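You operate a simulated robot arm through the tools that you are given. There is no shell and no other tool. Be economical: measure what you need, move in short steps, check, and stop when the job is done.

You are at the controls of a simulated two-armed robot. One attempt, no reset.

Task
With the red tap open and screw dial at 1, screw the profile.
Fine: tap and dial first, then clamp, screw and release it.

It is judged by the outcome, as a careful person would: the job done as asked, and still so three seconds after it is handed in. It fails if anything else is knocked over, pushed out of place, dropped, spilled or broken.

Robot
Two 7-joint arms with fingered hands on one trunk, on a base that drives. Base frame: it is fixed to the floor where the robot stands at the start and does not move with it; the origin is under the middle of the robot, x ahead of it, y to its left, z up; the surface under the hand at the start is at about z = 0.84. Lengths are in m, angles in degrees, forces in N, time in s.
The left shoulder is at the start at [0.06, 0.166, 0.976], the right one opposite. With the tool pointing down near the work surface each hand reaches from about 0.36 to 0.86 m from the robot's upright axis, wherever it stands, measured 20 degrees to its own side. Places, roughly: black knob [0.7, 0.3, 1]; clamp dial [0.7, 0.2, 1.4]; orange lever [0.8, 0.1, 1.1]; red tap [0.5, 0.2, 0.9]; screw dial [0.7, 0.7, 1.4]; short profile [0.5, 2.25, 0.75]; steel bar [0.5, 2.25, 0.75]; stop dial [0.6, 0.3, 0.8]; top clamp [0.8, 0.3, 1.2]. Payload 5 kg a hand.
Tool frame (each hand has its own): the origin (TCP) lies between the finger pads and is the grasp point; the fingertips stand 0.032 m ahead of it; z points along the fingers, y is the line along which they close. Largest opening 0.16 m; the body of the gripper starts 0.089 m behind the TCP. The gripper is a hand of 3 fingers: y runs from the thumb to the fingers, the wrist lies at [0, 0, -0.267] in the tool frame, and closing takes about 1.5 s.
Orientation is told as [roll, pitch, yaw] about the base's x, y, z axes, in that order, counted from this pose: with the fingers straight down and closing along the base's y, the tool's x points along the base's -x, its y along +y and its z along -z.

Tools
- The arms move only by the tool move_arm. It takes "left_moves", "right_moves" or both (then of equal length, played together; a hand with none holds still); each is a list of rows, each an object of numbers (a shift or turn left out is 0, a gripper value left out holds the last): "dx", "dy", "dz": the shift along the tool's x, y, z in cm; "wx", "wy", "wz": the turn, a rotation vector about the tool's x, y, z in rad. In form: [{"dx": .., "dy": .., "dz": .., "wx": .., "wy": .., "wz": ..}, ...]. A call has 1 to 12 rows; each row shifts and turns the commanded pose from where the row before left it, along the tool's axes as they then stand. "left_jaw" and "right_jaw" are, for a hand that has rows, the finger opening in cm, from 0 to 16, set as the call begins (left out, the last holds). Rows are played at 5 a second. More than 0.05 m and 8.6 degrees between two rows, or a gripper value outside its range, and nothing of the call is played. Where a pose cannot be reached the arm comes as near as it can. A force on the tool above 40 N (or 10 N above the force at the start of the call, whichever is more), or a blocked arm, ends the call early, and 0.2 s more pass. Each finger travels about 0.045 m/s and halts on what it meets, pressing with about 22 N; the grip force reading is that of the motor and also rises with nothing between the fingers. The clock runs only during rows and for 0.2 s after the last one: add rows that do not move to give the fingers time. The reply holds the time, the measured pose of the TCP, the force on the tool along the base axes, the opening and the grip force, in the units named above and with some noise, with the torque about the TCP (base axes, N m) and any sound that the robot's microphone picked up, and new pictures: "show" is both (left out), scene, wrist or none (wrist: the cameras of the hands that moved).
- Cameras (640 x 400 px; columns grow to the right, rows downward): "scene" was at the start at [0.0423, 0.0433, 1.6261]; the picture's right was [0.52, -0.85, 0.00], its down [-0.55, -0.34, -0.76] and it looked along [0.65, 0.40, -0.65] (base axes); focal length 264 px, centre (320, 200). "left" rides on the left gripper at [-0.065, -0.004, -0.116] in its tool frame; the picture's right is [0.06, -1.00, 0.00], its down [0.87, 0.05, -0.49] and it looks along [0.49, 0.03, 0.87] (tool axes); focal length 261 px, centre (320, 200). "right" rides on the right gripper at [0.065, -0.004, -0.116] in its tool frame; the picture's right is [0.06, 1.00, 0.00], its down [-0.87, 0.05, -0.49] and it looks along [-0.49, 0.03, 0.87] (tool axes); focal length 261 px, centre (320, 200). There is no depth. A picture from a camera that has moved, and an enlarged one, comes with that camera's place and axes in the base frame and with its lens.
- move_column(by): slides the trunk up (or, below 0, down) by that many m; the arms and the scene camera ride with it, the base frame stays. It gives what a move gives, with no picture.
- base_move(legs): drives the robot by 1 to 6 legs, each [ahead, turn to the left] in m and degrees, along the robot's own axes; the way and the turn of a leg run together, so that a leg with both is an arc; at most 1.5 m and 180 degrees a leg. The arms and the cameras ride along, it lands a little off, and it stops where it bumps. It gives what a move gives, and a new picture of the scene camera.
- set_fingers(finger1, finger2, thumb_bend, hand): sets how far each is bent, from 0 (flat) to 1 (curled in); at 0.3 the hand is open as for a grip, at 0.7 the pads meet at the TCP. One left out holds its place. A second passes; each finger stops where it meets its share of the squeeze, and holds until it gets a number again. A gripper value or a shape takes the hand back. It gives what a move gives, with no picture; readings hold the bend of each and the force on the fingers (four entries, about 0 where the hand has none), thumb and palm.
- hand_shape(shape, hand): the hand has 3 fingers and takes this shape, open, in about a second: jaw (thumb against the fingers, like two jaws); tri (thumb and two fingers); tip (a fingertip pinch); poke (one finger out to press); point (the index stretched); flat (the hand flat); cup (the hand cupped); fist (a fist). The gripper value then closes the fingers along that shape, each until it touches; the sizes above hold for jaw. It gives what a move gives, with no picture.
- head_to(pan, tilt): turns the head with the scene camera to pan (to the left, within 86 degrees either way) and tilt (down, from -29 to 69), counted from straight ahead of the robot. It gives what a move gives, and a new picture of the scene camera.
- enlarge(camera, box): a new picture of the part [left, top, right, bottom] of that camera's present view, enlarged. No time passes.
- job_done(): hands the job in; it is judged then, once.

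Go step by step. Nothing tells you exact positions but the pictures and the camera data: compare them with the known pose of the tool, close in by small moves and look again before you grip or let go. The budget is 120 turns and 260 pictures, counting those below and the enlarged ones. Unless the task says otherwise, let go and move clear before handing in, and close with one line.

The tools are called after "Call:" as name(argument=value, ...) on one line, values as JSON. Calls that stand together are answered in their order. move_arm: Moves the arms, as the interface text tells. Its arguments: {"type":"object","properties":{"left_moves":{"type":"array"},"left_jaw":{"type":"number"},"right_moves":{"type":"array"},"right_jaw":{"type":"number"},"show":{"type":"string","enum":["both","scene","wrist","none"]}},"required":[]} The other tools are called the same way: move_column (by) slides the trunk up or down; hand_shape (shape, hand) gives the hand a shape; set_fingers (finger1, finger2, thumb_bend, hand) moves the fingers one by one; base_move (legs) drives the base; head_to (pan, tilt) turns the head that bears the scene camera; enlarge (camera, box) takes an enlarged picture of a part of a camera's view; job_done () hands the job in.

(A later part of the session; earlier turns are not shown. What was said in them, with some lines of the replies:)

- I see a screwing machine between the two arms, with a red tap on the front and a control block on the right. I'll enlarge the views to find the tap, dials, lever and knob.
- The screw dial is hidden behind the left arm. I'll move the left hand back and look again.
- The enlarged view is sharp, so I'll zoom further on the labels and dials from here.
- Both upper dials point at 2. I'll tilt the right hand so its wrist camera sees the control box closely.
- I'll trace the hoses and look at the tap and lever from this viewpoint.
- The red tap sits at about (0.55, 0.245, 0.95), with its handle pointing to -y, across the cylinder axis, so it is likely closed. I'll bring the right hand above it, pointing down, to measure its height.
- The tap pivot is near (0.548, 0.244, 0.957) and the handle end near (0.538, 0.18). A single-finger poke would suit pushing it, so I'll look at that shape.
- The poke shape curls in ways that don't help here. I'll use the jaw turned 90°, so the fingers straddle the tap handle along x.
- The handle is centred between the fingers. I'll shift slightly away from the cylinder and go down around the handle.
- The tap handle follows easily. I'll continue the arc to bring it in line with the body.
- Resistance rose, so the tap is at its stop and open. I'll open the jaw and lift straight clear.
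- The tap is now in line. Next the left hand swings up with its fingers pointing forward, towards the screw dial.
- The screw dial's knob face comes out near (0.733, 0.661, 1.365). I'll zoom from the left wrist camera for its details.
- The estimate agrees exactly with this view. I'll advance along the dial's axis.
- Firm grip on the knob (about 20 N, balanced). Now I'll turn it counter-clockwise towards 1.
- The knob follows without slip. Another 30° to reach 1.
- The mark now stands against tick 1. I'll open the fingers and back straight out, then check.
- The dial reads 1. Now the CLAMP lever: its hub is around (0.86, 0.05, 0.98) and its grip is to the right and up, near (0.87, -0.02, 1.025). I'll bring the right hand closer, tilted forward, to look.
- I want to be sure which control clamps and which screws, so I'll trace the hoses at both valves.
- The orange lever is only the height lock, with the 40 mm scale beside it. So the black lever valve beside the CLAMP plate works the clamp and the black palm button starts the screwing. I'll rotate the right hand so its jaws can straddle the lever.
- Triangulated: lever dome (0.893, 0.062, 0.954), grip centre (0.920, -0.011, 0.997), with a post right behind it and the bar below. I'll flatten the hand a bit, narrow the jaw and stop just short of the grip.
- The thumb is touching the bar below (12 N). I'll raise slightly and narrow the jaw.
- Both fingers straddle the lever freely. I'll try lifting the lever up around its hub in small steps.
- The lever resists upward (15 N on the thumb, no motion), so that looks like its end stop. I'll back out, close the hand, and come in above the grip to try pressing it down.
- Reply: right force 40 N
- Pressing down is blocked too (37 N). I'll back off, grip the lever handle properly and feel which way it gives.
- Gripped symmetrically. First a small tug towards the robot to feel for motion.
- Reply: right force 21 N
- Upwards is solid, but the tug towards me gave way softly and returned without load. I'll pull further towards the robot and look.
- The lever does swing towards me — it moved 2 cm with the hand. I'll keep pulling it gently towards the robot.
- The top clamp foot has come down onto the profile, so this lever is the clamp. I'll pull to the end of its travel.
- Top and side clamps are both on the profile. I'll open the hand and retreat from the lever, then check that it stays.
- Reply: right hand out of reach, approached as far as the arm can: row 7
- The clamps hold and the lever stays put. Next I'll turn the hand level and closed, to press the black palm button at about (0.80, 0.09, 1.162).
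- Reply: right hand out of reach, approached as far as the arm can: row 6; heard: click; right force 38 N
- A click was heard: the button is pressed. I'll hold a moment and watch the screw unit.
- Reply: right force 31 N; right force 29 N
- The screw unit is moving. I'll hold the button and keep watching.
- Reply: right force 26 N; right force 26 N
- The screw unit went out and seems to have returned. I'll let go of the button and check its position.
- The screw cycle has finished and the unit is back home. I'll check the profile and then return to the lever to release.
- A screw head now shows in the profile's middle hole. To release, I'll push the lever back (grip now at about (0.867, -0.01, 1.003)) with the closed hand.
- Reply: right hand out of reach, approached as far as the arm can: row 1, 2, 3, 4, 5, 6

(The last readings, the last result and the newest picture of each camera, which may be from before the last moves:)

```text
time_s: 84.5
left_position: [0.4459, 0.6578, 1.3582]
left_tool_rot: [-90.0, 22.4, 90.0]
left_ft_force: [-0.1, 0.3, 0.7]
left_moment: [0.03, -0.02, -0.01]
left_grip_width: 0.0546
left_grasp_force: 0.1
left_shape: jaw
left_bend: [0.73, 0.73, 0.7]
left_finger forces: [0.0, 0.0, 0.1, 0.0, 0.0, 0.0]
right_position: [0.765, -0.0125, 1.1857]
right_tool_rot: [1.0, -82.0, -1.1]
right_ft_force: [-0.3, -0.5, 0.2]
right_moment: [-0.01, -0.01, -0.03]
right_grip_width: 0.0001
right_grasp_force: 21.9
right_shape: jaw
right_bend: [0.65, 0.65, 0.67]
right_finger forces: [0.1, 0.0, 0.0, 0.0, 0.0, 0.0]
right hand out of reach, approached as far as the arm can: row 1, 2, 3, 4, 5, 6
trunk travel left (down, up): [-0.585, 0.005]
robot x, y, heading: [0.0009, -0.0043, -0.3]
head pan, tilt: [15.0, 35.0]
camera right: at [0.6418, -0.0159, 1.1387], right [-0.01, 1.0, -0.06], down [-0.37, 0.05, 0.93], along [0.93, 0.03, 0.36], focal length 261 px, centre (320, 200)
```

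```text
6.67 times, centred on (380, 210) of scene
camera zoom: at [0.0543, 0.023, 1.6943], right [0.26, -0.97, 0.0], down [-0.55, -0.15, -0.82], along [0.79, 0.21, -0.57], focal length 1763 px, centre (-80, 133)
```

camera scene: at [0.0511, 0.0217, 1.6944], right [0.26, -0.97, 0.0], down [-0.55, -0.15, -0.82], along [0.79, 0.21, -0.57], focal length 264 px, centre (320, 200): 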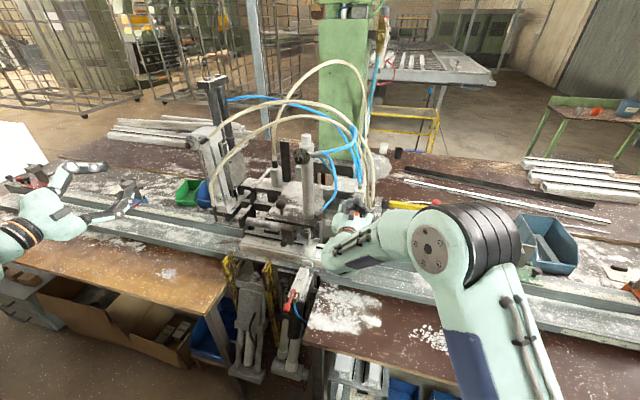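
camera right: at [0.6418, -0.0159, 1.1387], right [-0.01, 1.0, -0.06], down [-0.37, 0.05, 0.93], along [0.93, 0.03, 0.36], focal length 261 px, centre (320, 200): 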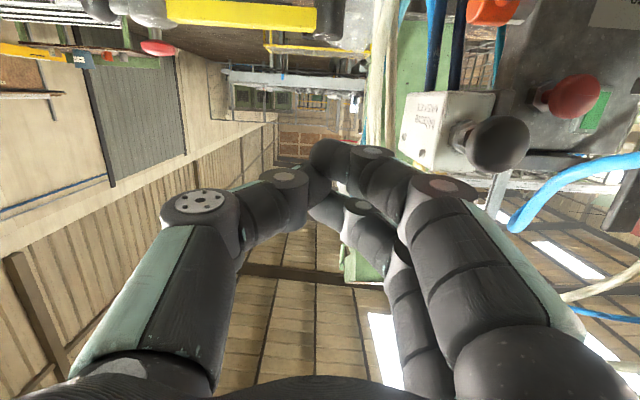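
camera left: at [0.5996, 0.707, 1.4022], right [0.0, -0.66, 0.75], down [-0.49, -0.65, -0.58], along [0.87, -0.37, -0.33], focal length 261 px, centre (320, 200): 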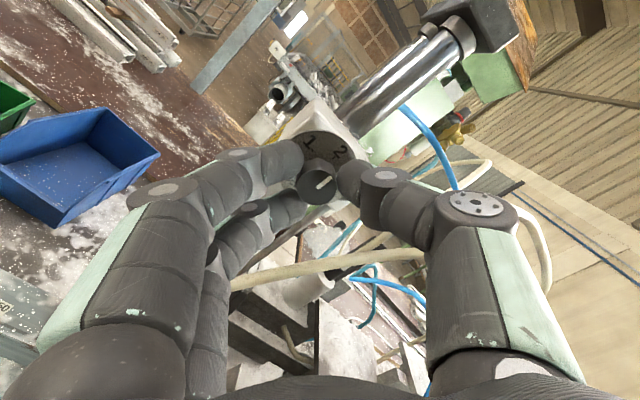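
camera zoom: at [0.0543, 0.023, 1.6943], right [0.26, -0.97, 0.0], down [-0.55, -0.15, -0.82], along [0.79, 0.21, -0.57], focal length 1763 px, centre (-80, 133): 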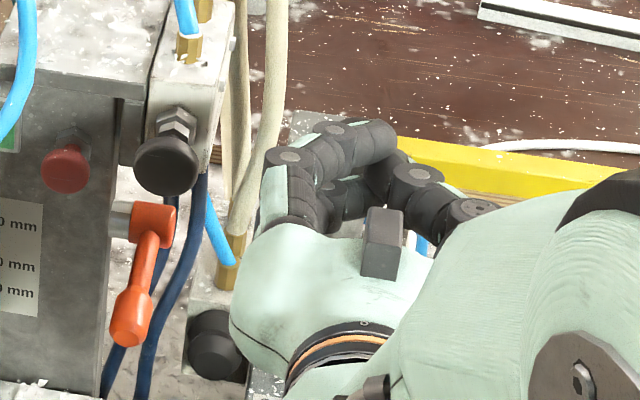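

The arm can't go low with such a flat hand. I'll back off, tilt the fingers down more, and descend.

Call:
move_arm(right_moves=[{"dz": -3}, {"dz": -3}, {"wy": 0.13}, {"wy": 0.13}, {"wy": 0.13}, {"dx": 2.07, "dz": 3.36}, {"dx": 2.07, "dz": 3.36}, {"dx": 2.07, "dz": 3.36}, {"dx": 2.07, "dz": 3.36}, {}], show="wrist")

Call:
enlarge(camera="scene", box=[340, 180, 420, 240])

```text
time_s: 86.7
left_position: [0.4439, 0.6583, 1.3598]
left_tool_rot: [-90.0, 22.3, 90.1]
left_ft_force: [0.3, -0.2, -0.5]
left_moment: [0.02, 0.01, 0.0]
left_grip_width: 0.0545
left_grasp_force: 0.0
left_shape: jaw
left_bend: [0.73, 0.73, 0.7]
left_finger forces: [0.1, 0.1, 0.0, 0.0, 0.1, 0.0]
right_position: [0.7811, -0.012, 1.0546]
right_tool_rot: [0.4, -59.7, -0.5]
right_ft_force: [0.2, 0.9, -0.2]
right_moment: [0.01, 0.02, 0.0]
right_grip_width: 0.0001
right_grasp_force: 22.3
right_shape: jaw
right_bend: [0.65, 0.65, 0.67]
right_finger forces: [0.0, 0.0, 0.0, 0.0, 0.0, 0.0]
trunk travel left (down, up): [-0.585, 0.005]
robot x, y, heading: [-0.0016, 0.0021, -0.0]
head pan, tilt: [15.0, 35.0]
camera right: at [0.6467, -0.0165, 1.0564], right [-0.03, 1.0, -0.05], down [0.01, 0.05, 1.0], along [1.0, 0.03, -0.02], focal length 261 px, centre (320, 200)
```

right: 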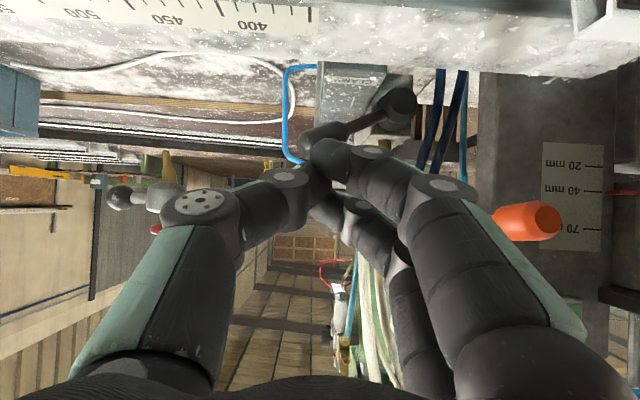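

```text
6.67 times, centred on (380, 210) of scene
camera zoom: at [0.0543, 0.0222, 1.6943], right [0.26, -0.97, 0.0], down [-0.55, -0.15, -0.82], along [0.79, 0.21, -0.57], focal length 1763 px, centre (-80, 133)
```

zoom: 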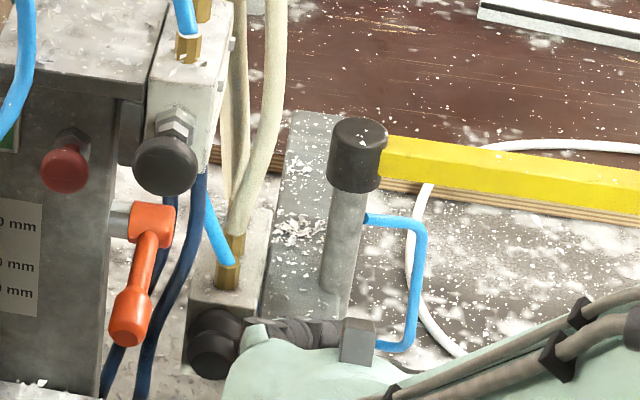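

Call:
move_arm(right_moves=[{"dx": 1.2, "dz": 1.7}, {"dx": 1.2, "dz": 1.7}, {"dx": -0.4, "dz": 0.7}, {"dx": -0.4, "dz": 0.7}, {"dx": -0.4, "dz": 0.7}, {"dx": -0.4, "dz": 0.7}, {"dx": -0.4, "dz": 0.7}], show="wrist")

Call:
enlarge(camera="scene", box=[262, 180, 422, 270])

```text
time_s: 88.3
left_position: [0.4458, 0.6563, 1.3579]
left_tool_rot: [-89.9, 22.4, 90.0]
left_ft_force: [0.3, 0.6, 0.1]
left_moment: [0.0, 0.03, 0.05]
left_grip_width: 0.0549
left_grasp_force: 0.1
left_shape: jaw
left_bend: [0.73, 0.73, 0.7]
left_finger forces: [0.0, 0.0, 0.0, 0.0, 0.1, 0.0]
right_position: [0.8379, -0.0126, 1.0155]
right_tool_rot: [0.3, -59.6, -0.4]
right_ft_force: [-1.3, -0.3, -0.3]
right_moment: [-0.04, 0.01, 0.02]
right_grip_width: 0.0
right_grasp_force: 22.1
right_shape: jaw
right_bend: [0.65, 0.65, 0.67]
right_finger forces: [0.1, 0.0, 0.0, 0.1, 0.1, 0.0]
trunk travel left (down, up): [-0.585, 0.005]
robot x, y, heading: [0.0026, 0.0006, -0.0]
head pan, tilt: [15.0, 35.0]
camera right: at [0.7048, -0.0168, 1.0178], right [-0.03, 1.0, -0.05], down [0.02, 0.05, 1.0], along [1.0, 0.03, -0.02], focal length 261 px, centre (320, 200)
```

right: 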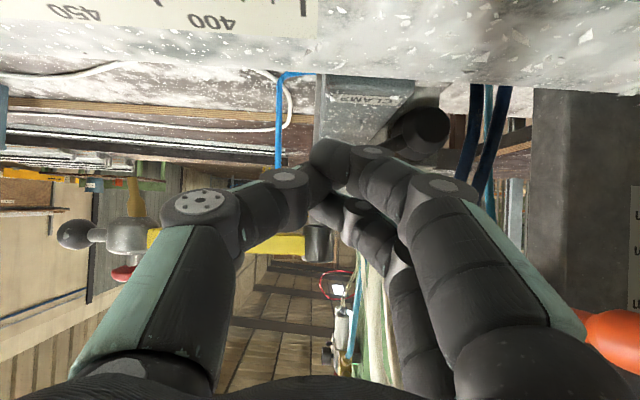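

```text
4.00 times, centred on (342, 225) of scene
camera zoom: at [0.055, 0.022, 1.6942], right [0.26, -0.97, 0.0], down [-0.55, -0.15, -0.82], along [0.79, 0.21, -0.57], focal length 1058 px, centre (232, 100)
```

zoom: 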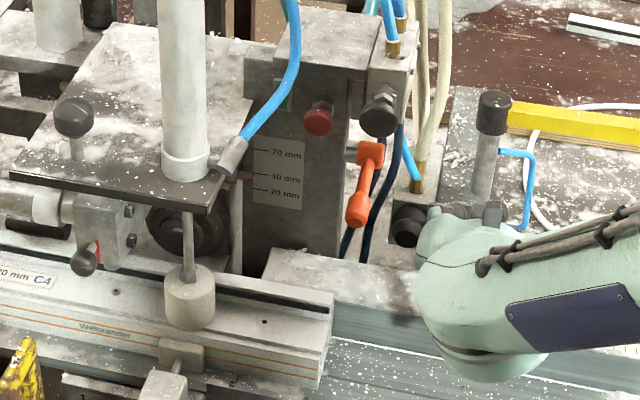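

Contact with the lever is light. I'll keep pushing away from the robot.

Call:
move_arm(right_moves=[{"dx": -0.3, "dz": 0.52}, {"dx": -0.3, "dz": 0.52}, {"dx": -0.3, "dz": 0.52}, {"dx": -0.3, "dz": 0.52}, {"dx": -0.3, "dz": 0.52}], show="wrist")

Call:
enlarge(camera="scene", box=[262, 180, 422, 270])

```text
time_s: 89.5
left_position: [0.4452, 0.658, 1.3582]
left_tool_rot: [-90.1, 22.3, 90.0]
left_ft_force: [-1.0, -0.3, 0.2]
left_moment: [0.01, -0.01, 0.01]
left_grip_width: 0.0545
left_grasp_force: 0.0
left_shape: jaw
left_bend: [0.73, 0.73, 0.7]
left_finger forces: [0.0, 0.0, 0.0, 0.0, 0.0, 0.1]
right_position: [0.8669, -0.0136, 1.0153]
right_tool_rot: [0.5, -59.6, -0.5]
right_ft_force: [-3.4, 0.3, -0.2]
right_moment: [0.0, 0.0, 0.0]
right_grip_width: 0.0001
right_grasp_force: 21.9
right_shape: jaw
right_bend: [0.65, 0.66, 0.67]
right_finger forces: [0.1, 0.0, 0.1, 0.1, 0.1, 0.0]
trunk travel left (down, up): [-0.585, 0.005]
robot x, y, heading: [0.0014, -0.0017, -0.0]
head pan, tilt: [15.0, 35.0]
camera right: at [0.7339, -0.0167, 1.0182], right [-0.03, 1.0, -0.05], down [0.02, 0.05, 1.0], along [1.0, 0.03, -0.02], focal length 261 px, centre (320, 200)
```

right: 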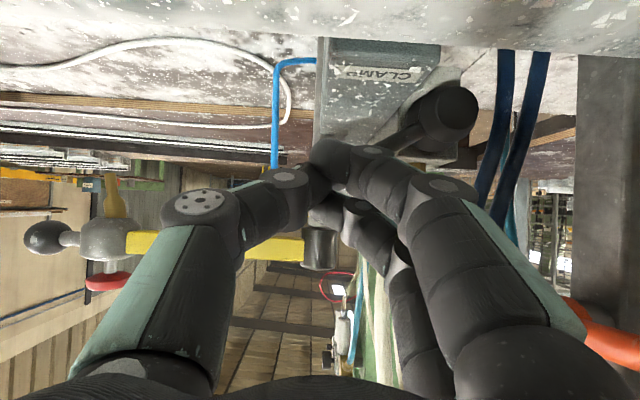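

```text
4.00 times, centred on (342, 225) of scene
camera zoom: at [0.0543, 0.0221, 1.6943], right [0.26, -0.97, 0.0], down [-0.55, -0.15, -0.82], along [0.79, 0.21, -0.57], focal length 1058 px, centre (232, 100)
```

zoom: 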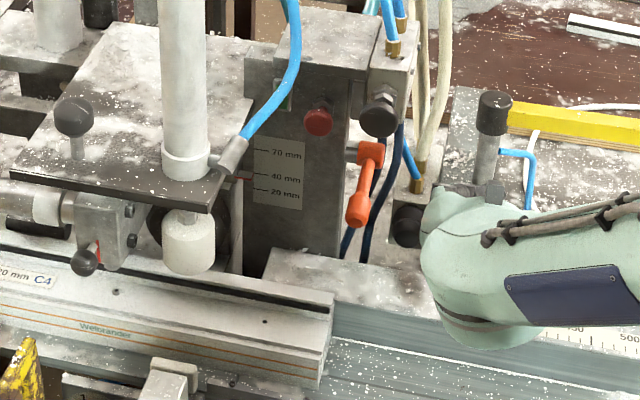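

The clamps are lifting. I'll push the lever to its original end, then back away.

Call:
move_arm(right_moves=[{"dx": -0.3, "dz": 0.52}, {"dx": -0.25, "dz": 0.43}, {"dx": -0.2, "dz": 0.35}, {}], show="none")

Call:
move_arm(right_moves=[{"dz": -3}, {"dz": -4}, {"dz": -4}, {"dz": -4}, {"dz": -3, "dx": -3}, {"dz": -3, "dx": -3}, {"dy": -4}, {"dy": -4}, {"dy": -4}, {"dz": -3}, {}], show="scene")

Call:
enlarge(camera="scene", box=[262, 180, 422, 270])

```text
time_s: 90.1
left_position: [0.4447, 0.6549, 1.3602]
left_tool_rot: [-90.0, 22.3, 89.7]
left_ft_force: [-0.2, -0.7, -0.6]
left_moment: [0.01, -0.01, 0.02]
left_grip_width: 0.0546
left_grasp_force: 0.1
left_shape: jaw
left_bend: [0.73, 0.73, 0.7]
left_finger forces: [0.0, 0.1, 0.0, 0.1, 0.1, 0.1]
right_position: [0.869, -0.0126, 1.0148]
right_tool_rot: [0.7, -59.3, -0.6]
right_ft_force: [-27.8, -3.4, 11.7]
right_moment: [-0.08, -0.17, -0.22]
right_grip_width: 0.0
right_grasp_force: 22.3
right_shape: jaw
right_bend: [0.65, 0.69, 0.68]
right_finger forces: [0.0, 29.2, 0.1, 0.0, 35.3, 0.0]
trunk travel left (down, up): [-0.585, 0.005]
robot x, y, heading: [0.0012, 0.0025, 0.1]
head pan, tilt: [15.0, 35.0]
stopped in row 2 (right hand): the force on the tool passed its limit at 45 N (the readings are from after the stop); the commanded pose is now the measured one
```

```text
time_s: 92.5
left_position: [0.4478, 0.6563, 1.3584]
left_tool_rot: [-89.9, 22.3, 90.0]
left_ft_force: [0.1, -1.3, -0.3]
left_moment: [-0.02, 0.01, 0.0]
left_grip_width: 0.0546
left_grasp_force: 0.1
left_shape: jaw
left_bend: [0.73, 0.73, 0.7]
left_finger forces: [0.1, 0.1, 0.0, 0.0, 0.0, 0.1]
right_position: [0.7002, -0.1334, 1.1839]
right_tool_rot: [0.5, -59.1, -0.4]
right_ft_force: [-0.7, -0.5, 0.1]
right_moment: [0.01, 0.02, 0.03]
right_grip_width: 0.0002
right_grasp_force: 22.1
right_shape: jaw
right_bend: [0.65, 0.66, 0.68]
right_finger forces: [0.0, 0.0, 0.0, 0.1, 0.0, 0.0]
trunk travel left (down, up): [-0.585, 0.005]
robot x, y, heading: [-0.0007, -0.0011, -0.2]
head pan, tilt: [15.0, 35.0]
camera scene: at [0.0555, 0.0212, 1.6942], right [0.26, -0.97, 0.0], down [-0.55, -0.15, -0.82], along [0.79, 0.21, -0.57], focal length 264 px, centre (320, 200)
```

scene: 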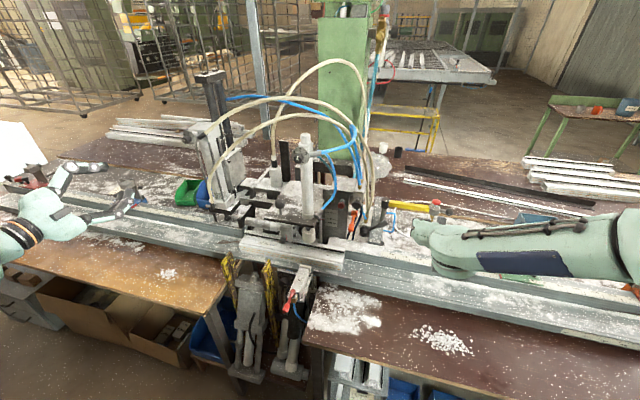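

```text
4.00 times, centred on (342, 225) of scene
camera zoom: at [0.0555, 0.0212, 1.6942], right [0.26, -0.97, 0.0], down [-0.55, -0.15, -0.82], along [0.79, 0.21, -0.57], focal length 1058 px, centre (232, 100)
```

zoom: 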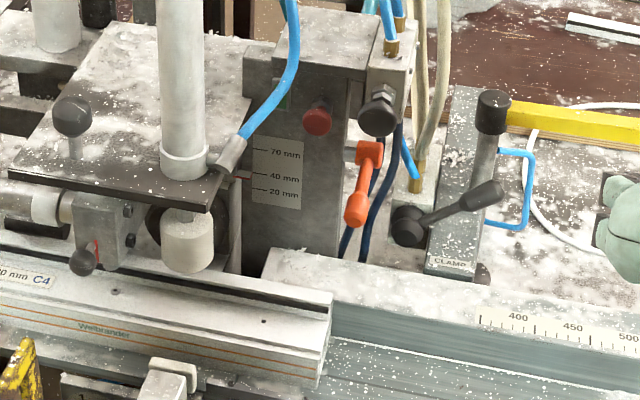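

The lever is back at its original place and both clamps have retracted. One last check of the screw, the dial and the tap.

Call:
enlarge(camera="scene", box=[235, 225, 335, 295])

Call:
enlarge(camera="scene", box=[275, 243, 305, 263])

Call:
enlarge(camera="scene", box=[160, 110, 240, 160])

Call:
enlarge(camera="scene", box=[250, 265, 350, 335])

```text
5.71 times, centred on (285, 260) of scene
camera zoom: at [0.0555, 0.0212, 1.6942], right [0.26, -0.97, 0.0], down [-0.55, -0.15, -0.82], along [0.79, 0.21, -0.57], focal length 1511 px, centre (520, -143)
```

zoom: 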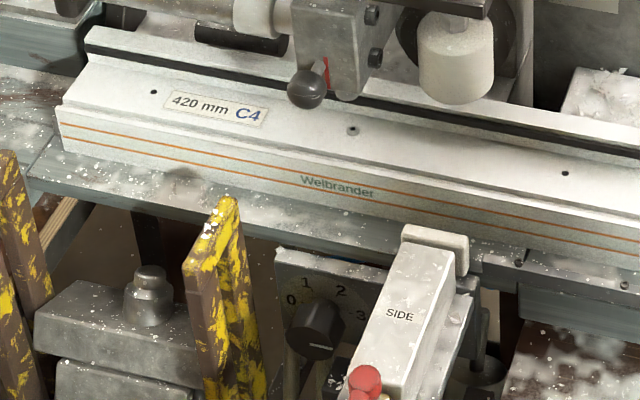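

```text
16.00 times, centred on (290, 253) of scene
camera zoom: at [0.0555, 0.0212, 1.6942], right [0.26, -0.97, 0.0], down [-0.55, -0.15, -0.82], along [0.79, 0.21, -0.57], focal length 4232 px, centre (800, -648)
```

zoom: 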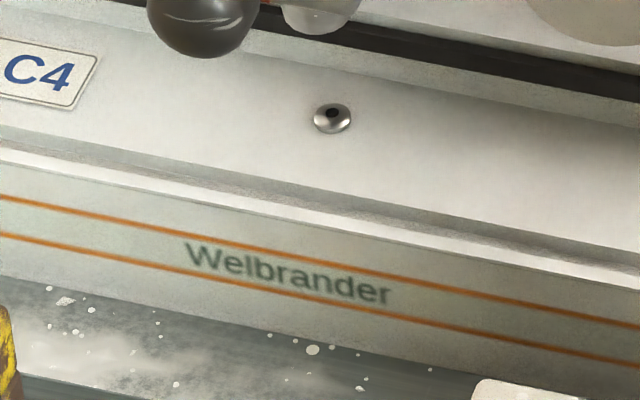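

```text
8.00 times, centred on (200, 135) of scene
camera zoom: at [0.0555, 0.0212, 1.6942], right [0.26, -0.97, 0.0], down [-0.55, -0.15, -0.82], along [0.79, 0.21, -0.57], focal length 2116 px, centre (1280, 720)
```

zoom: 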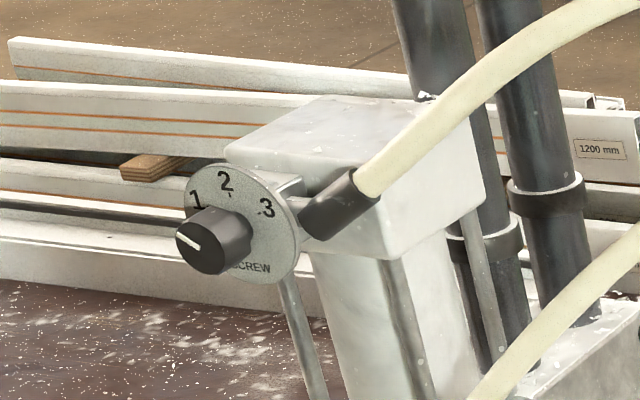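

```text
5.71 times, centred on (300, 300) of scene
camera zoom: at [0.0555, 0.0212, 1.6942], right [0.26, -0.97, 0.0], down [-0.55, -0.15, -0.82], along [0.79, 0.21, -0.57], focal length 1511 px, centre (434, -371)
```

zoom: 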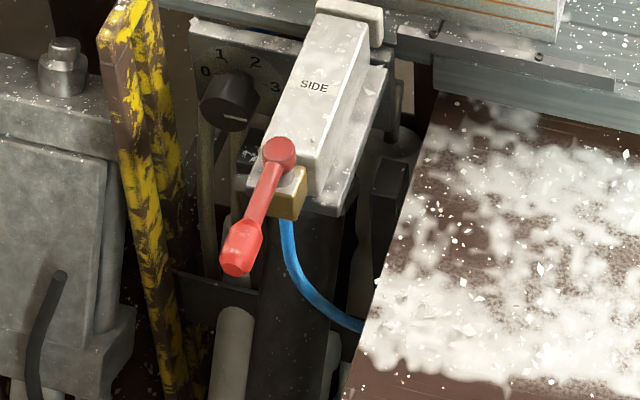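

A seated screw is visible in the profile, the dial is at 1, the tap is open, the clamps are released and both hands are clear. I'm handing it in.

Call:
job_done()

```text
The job is handed in.
```

I screwed the profile with the red tap open and the screw dial at 1. It was clamped, screwed and released, and a screw head now sits in its middle hole.
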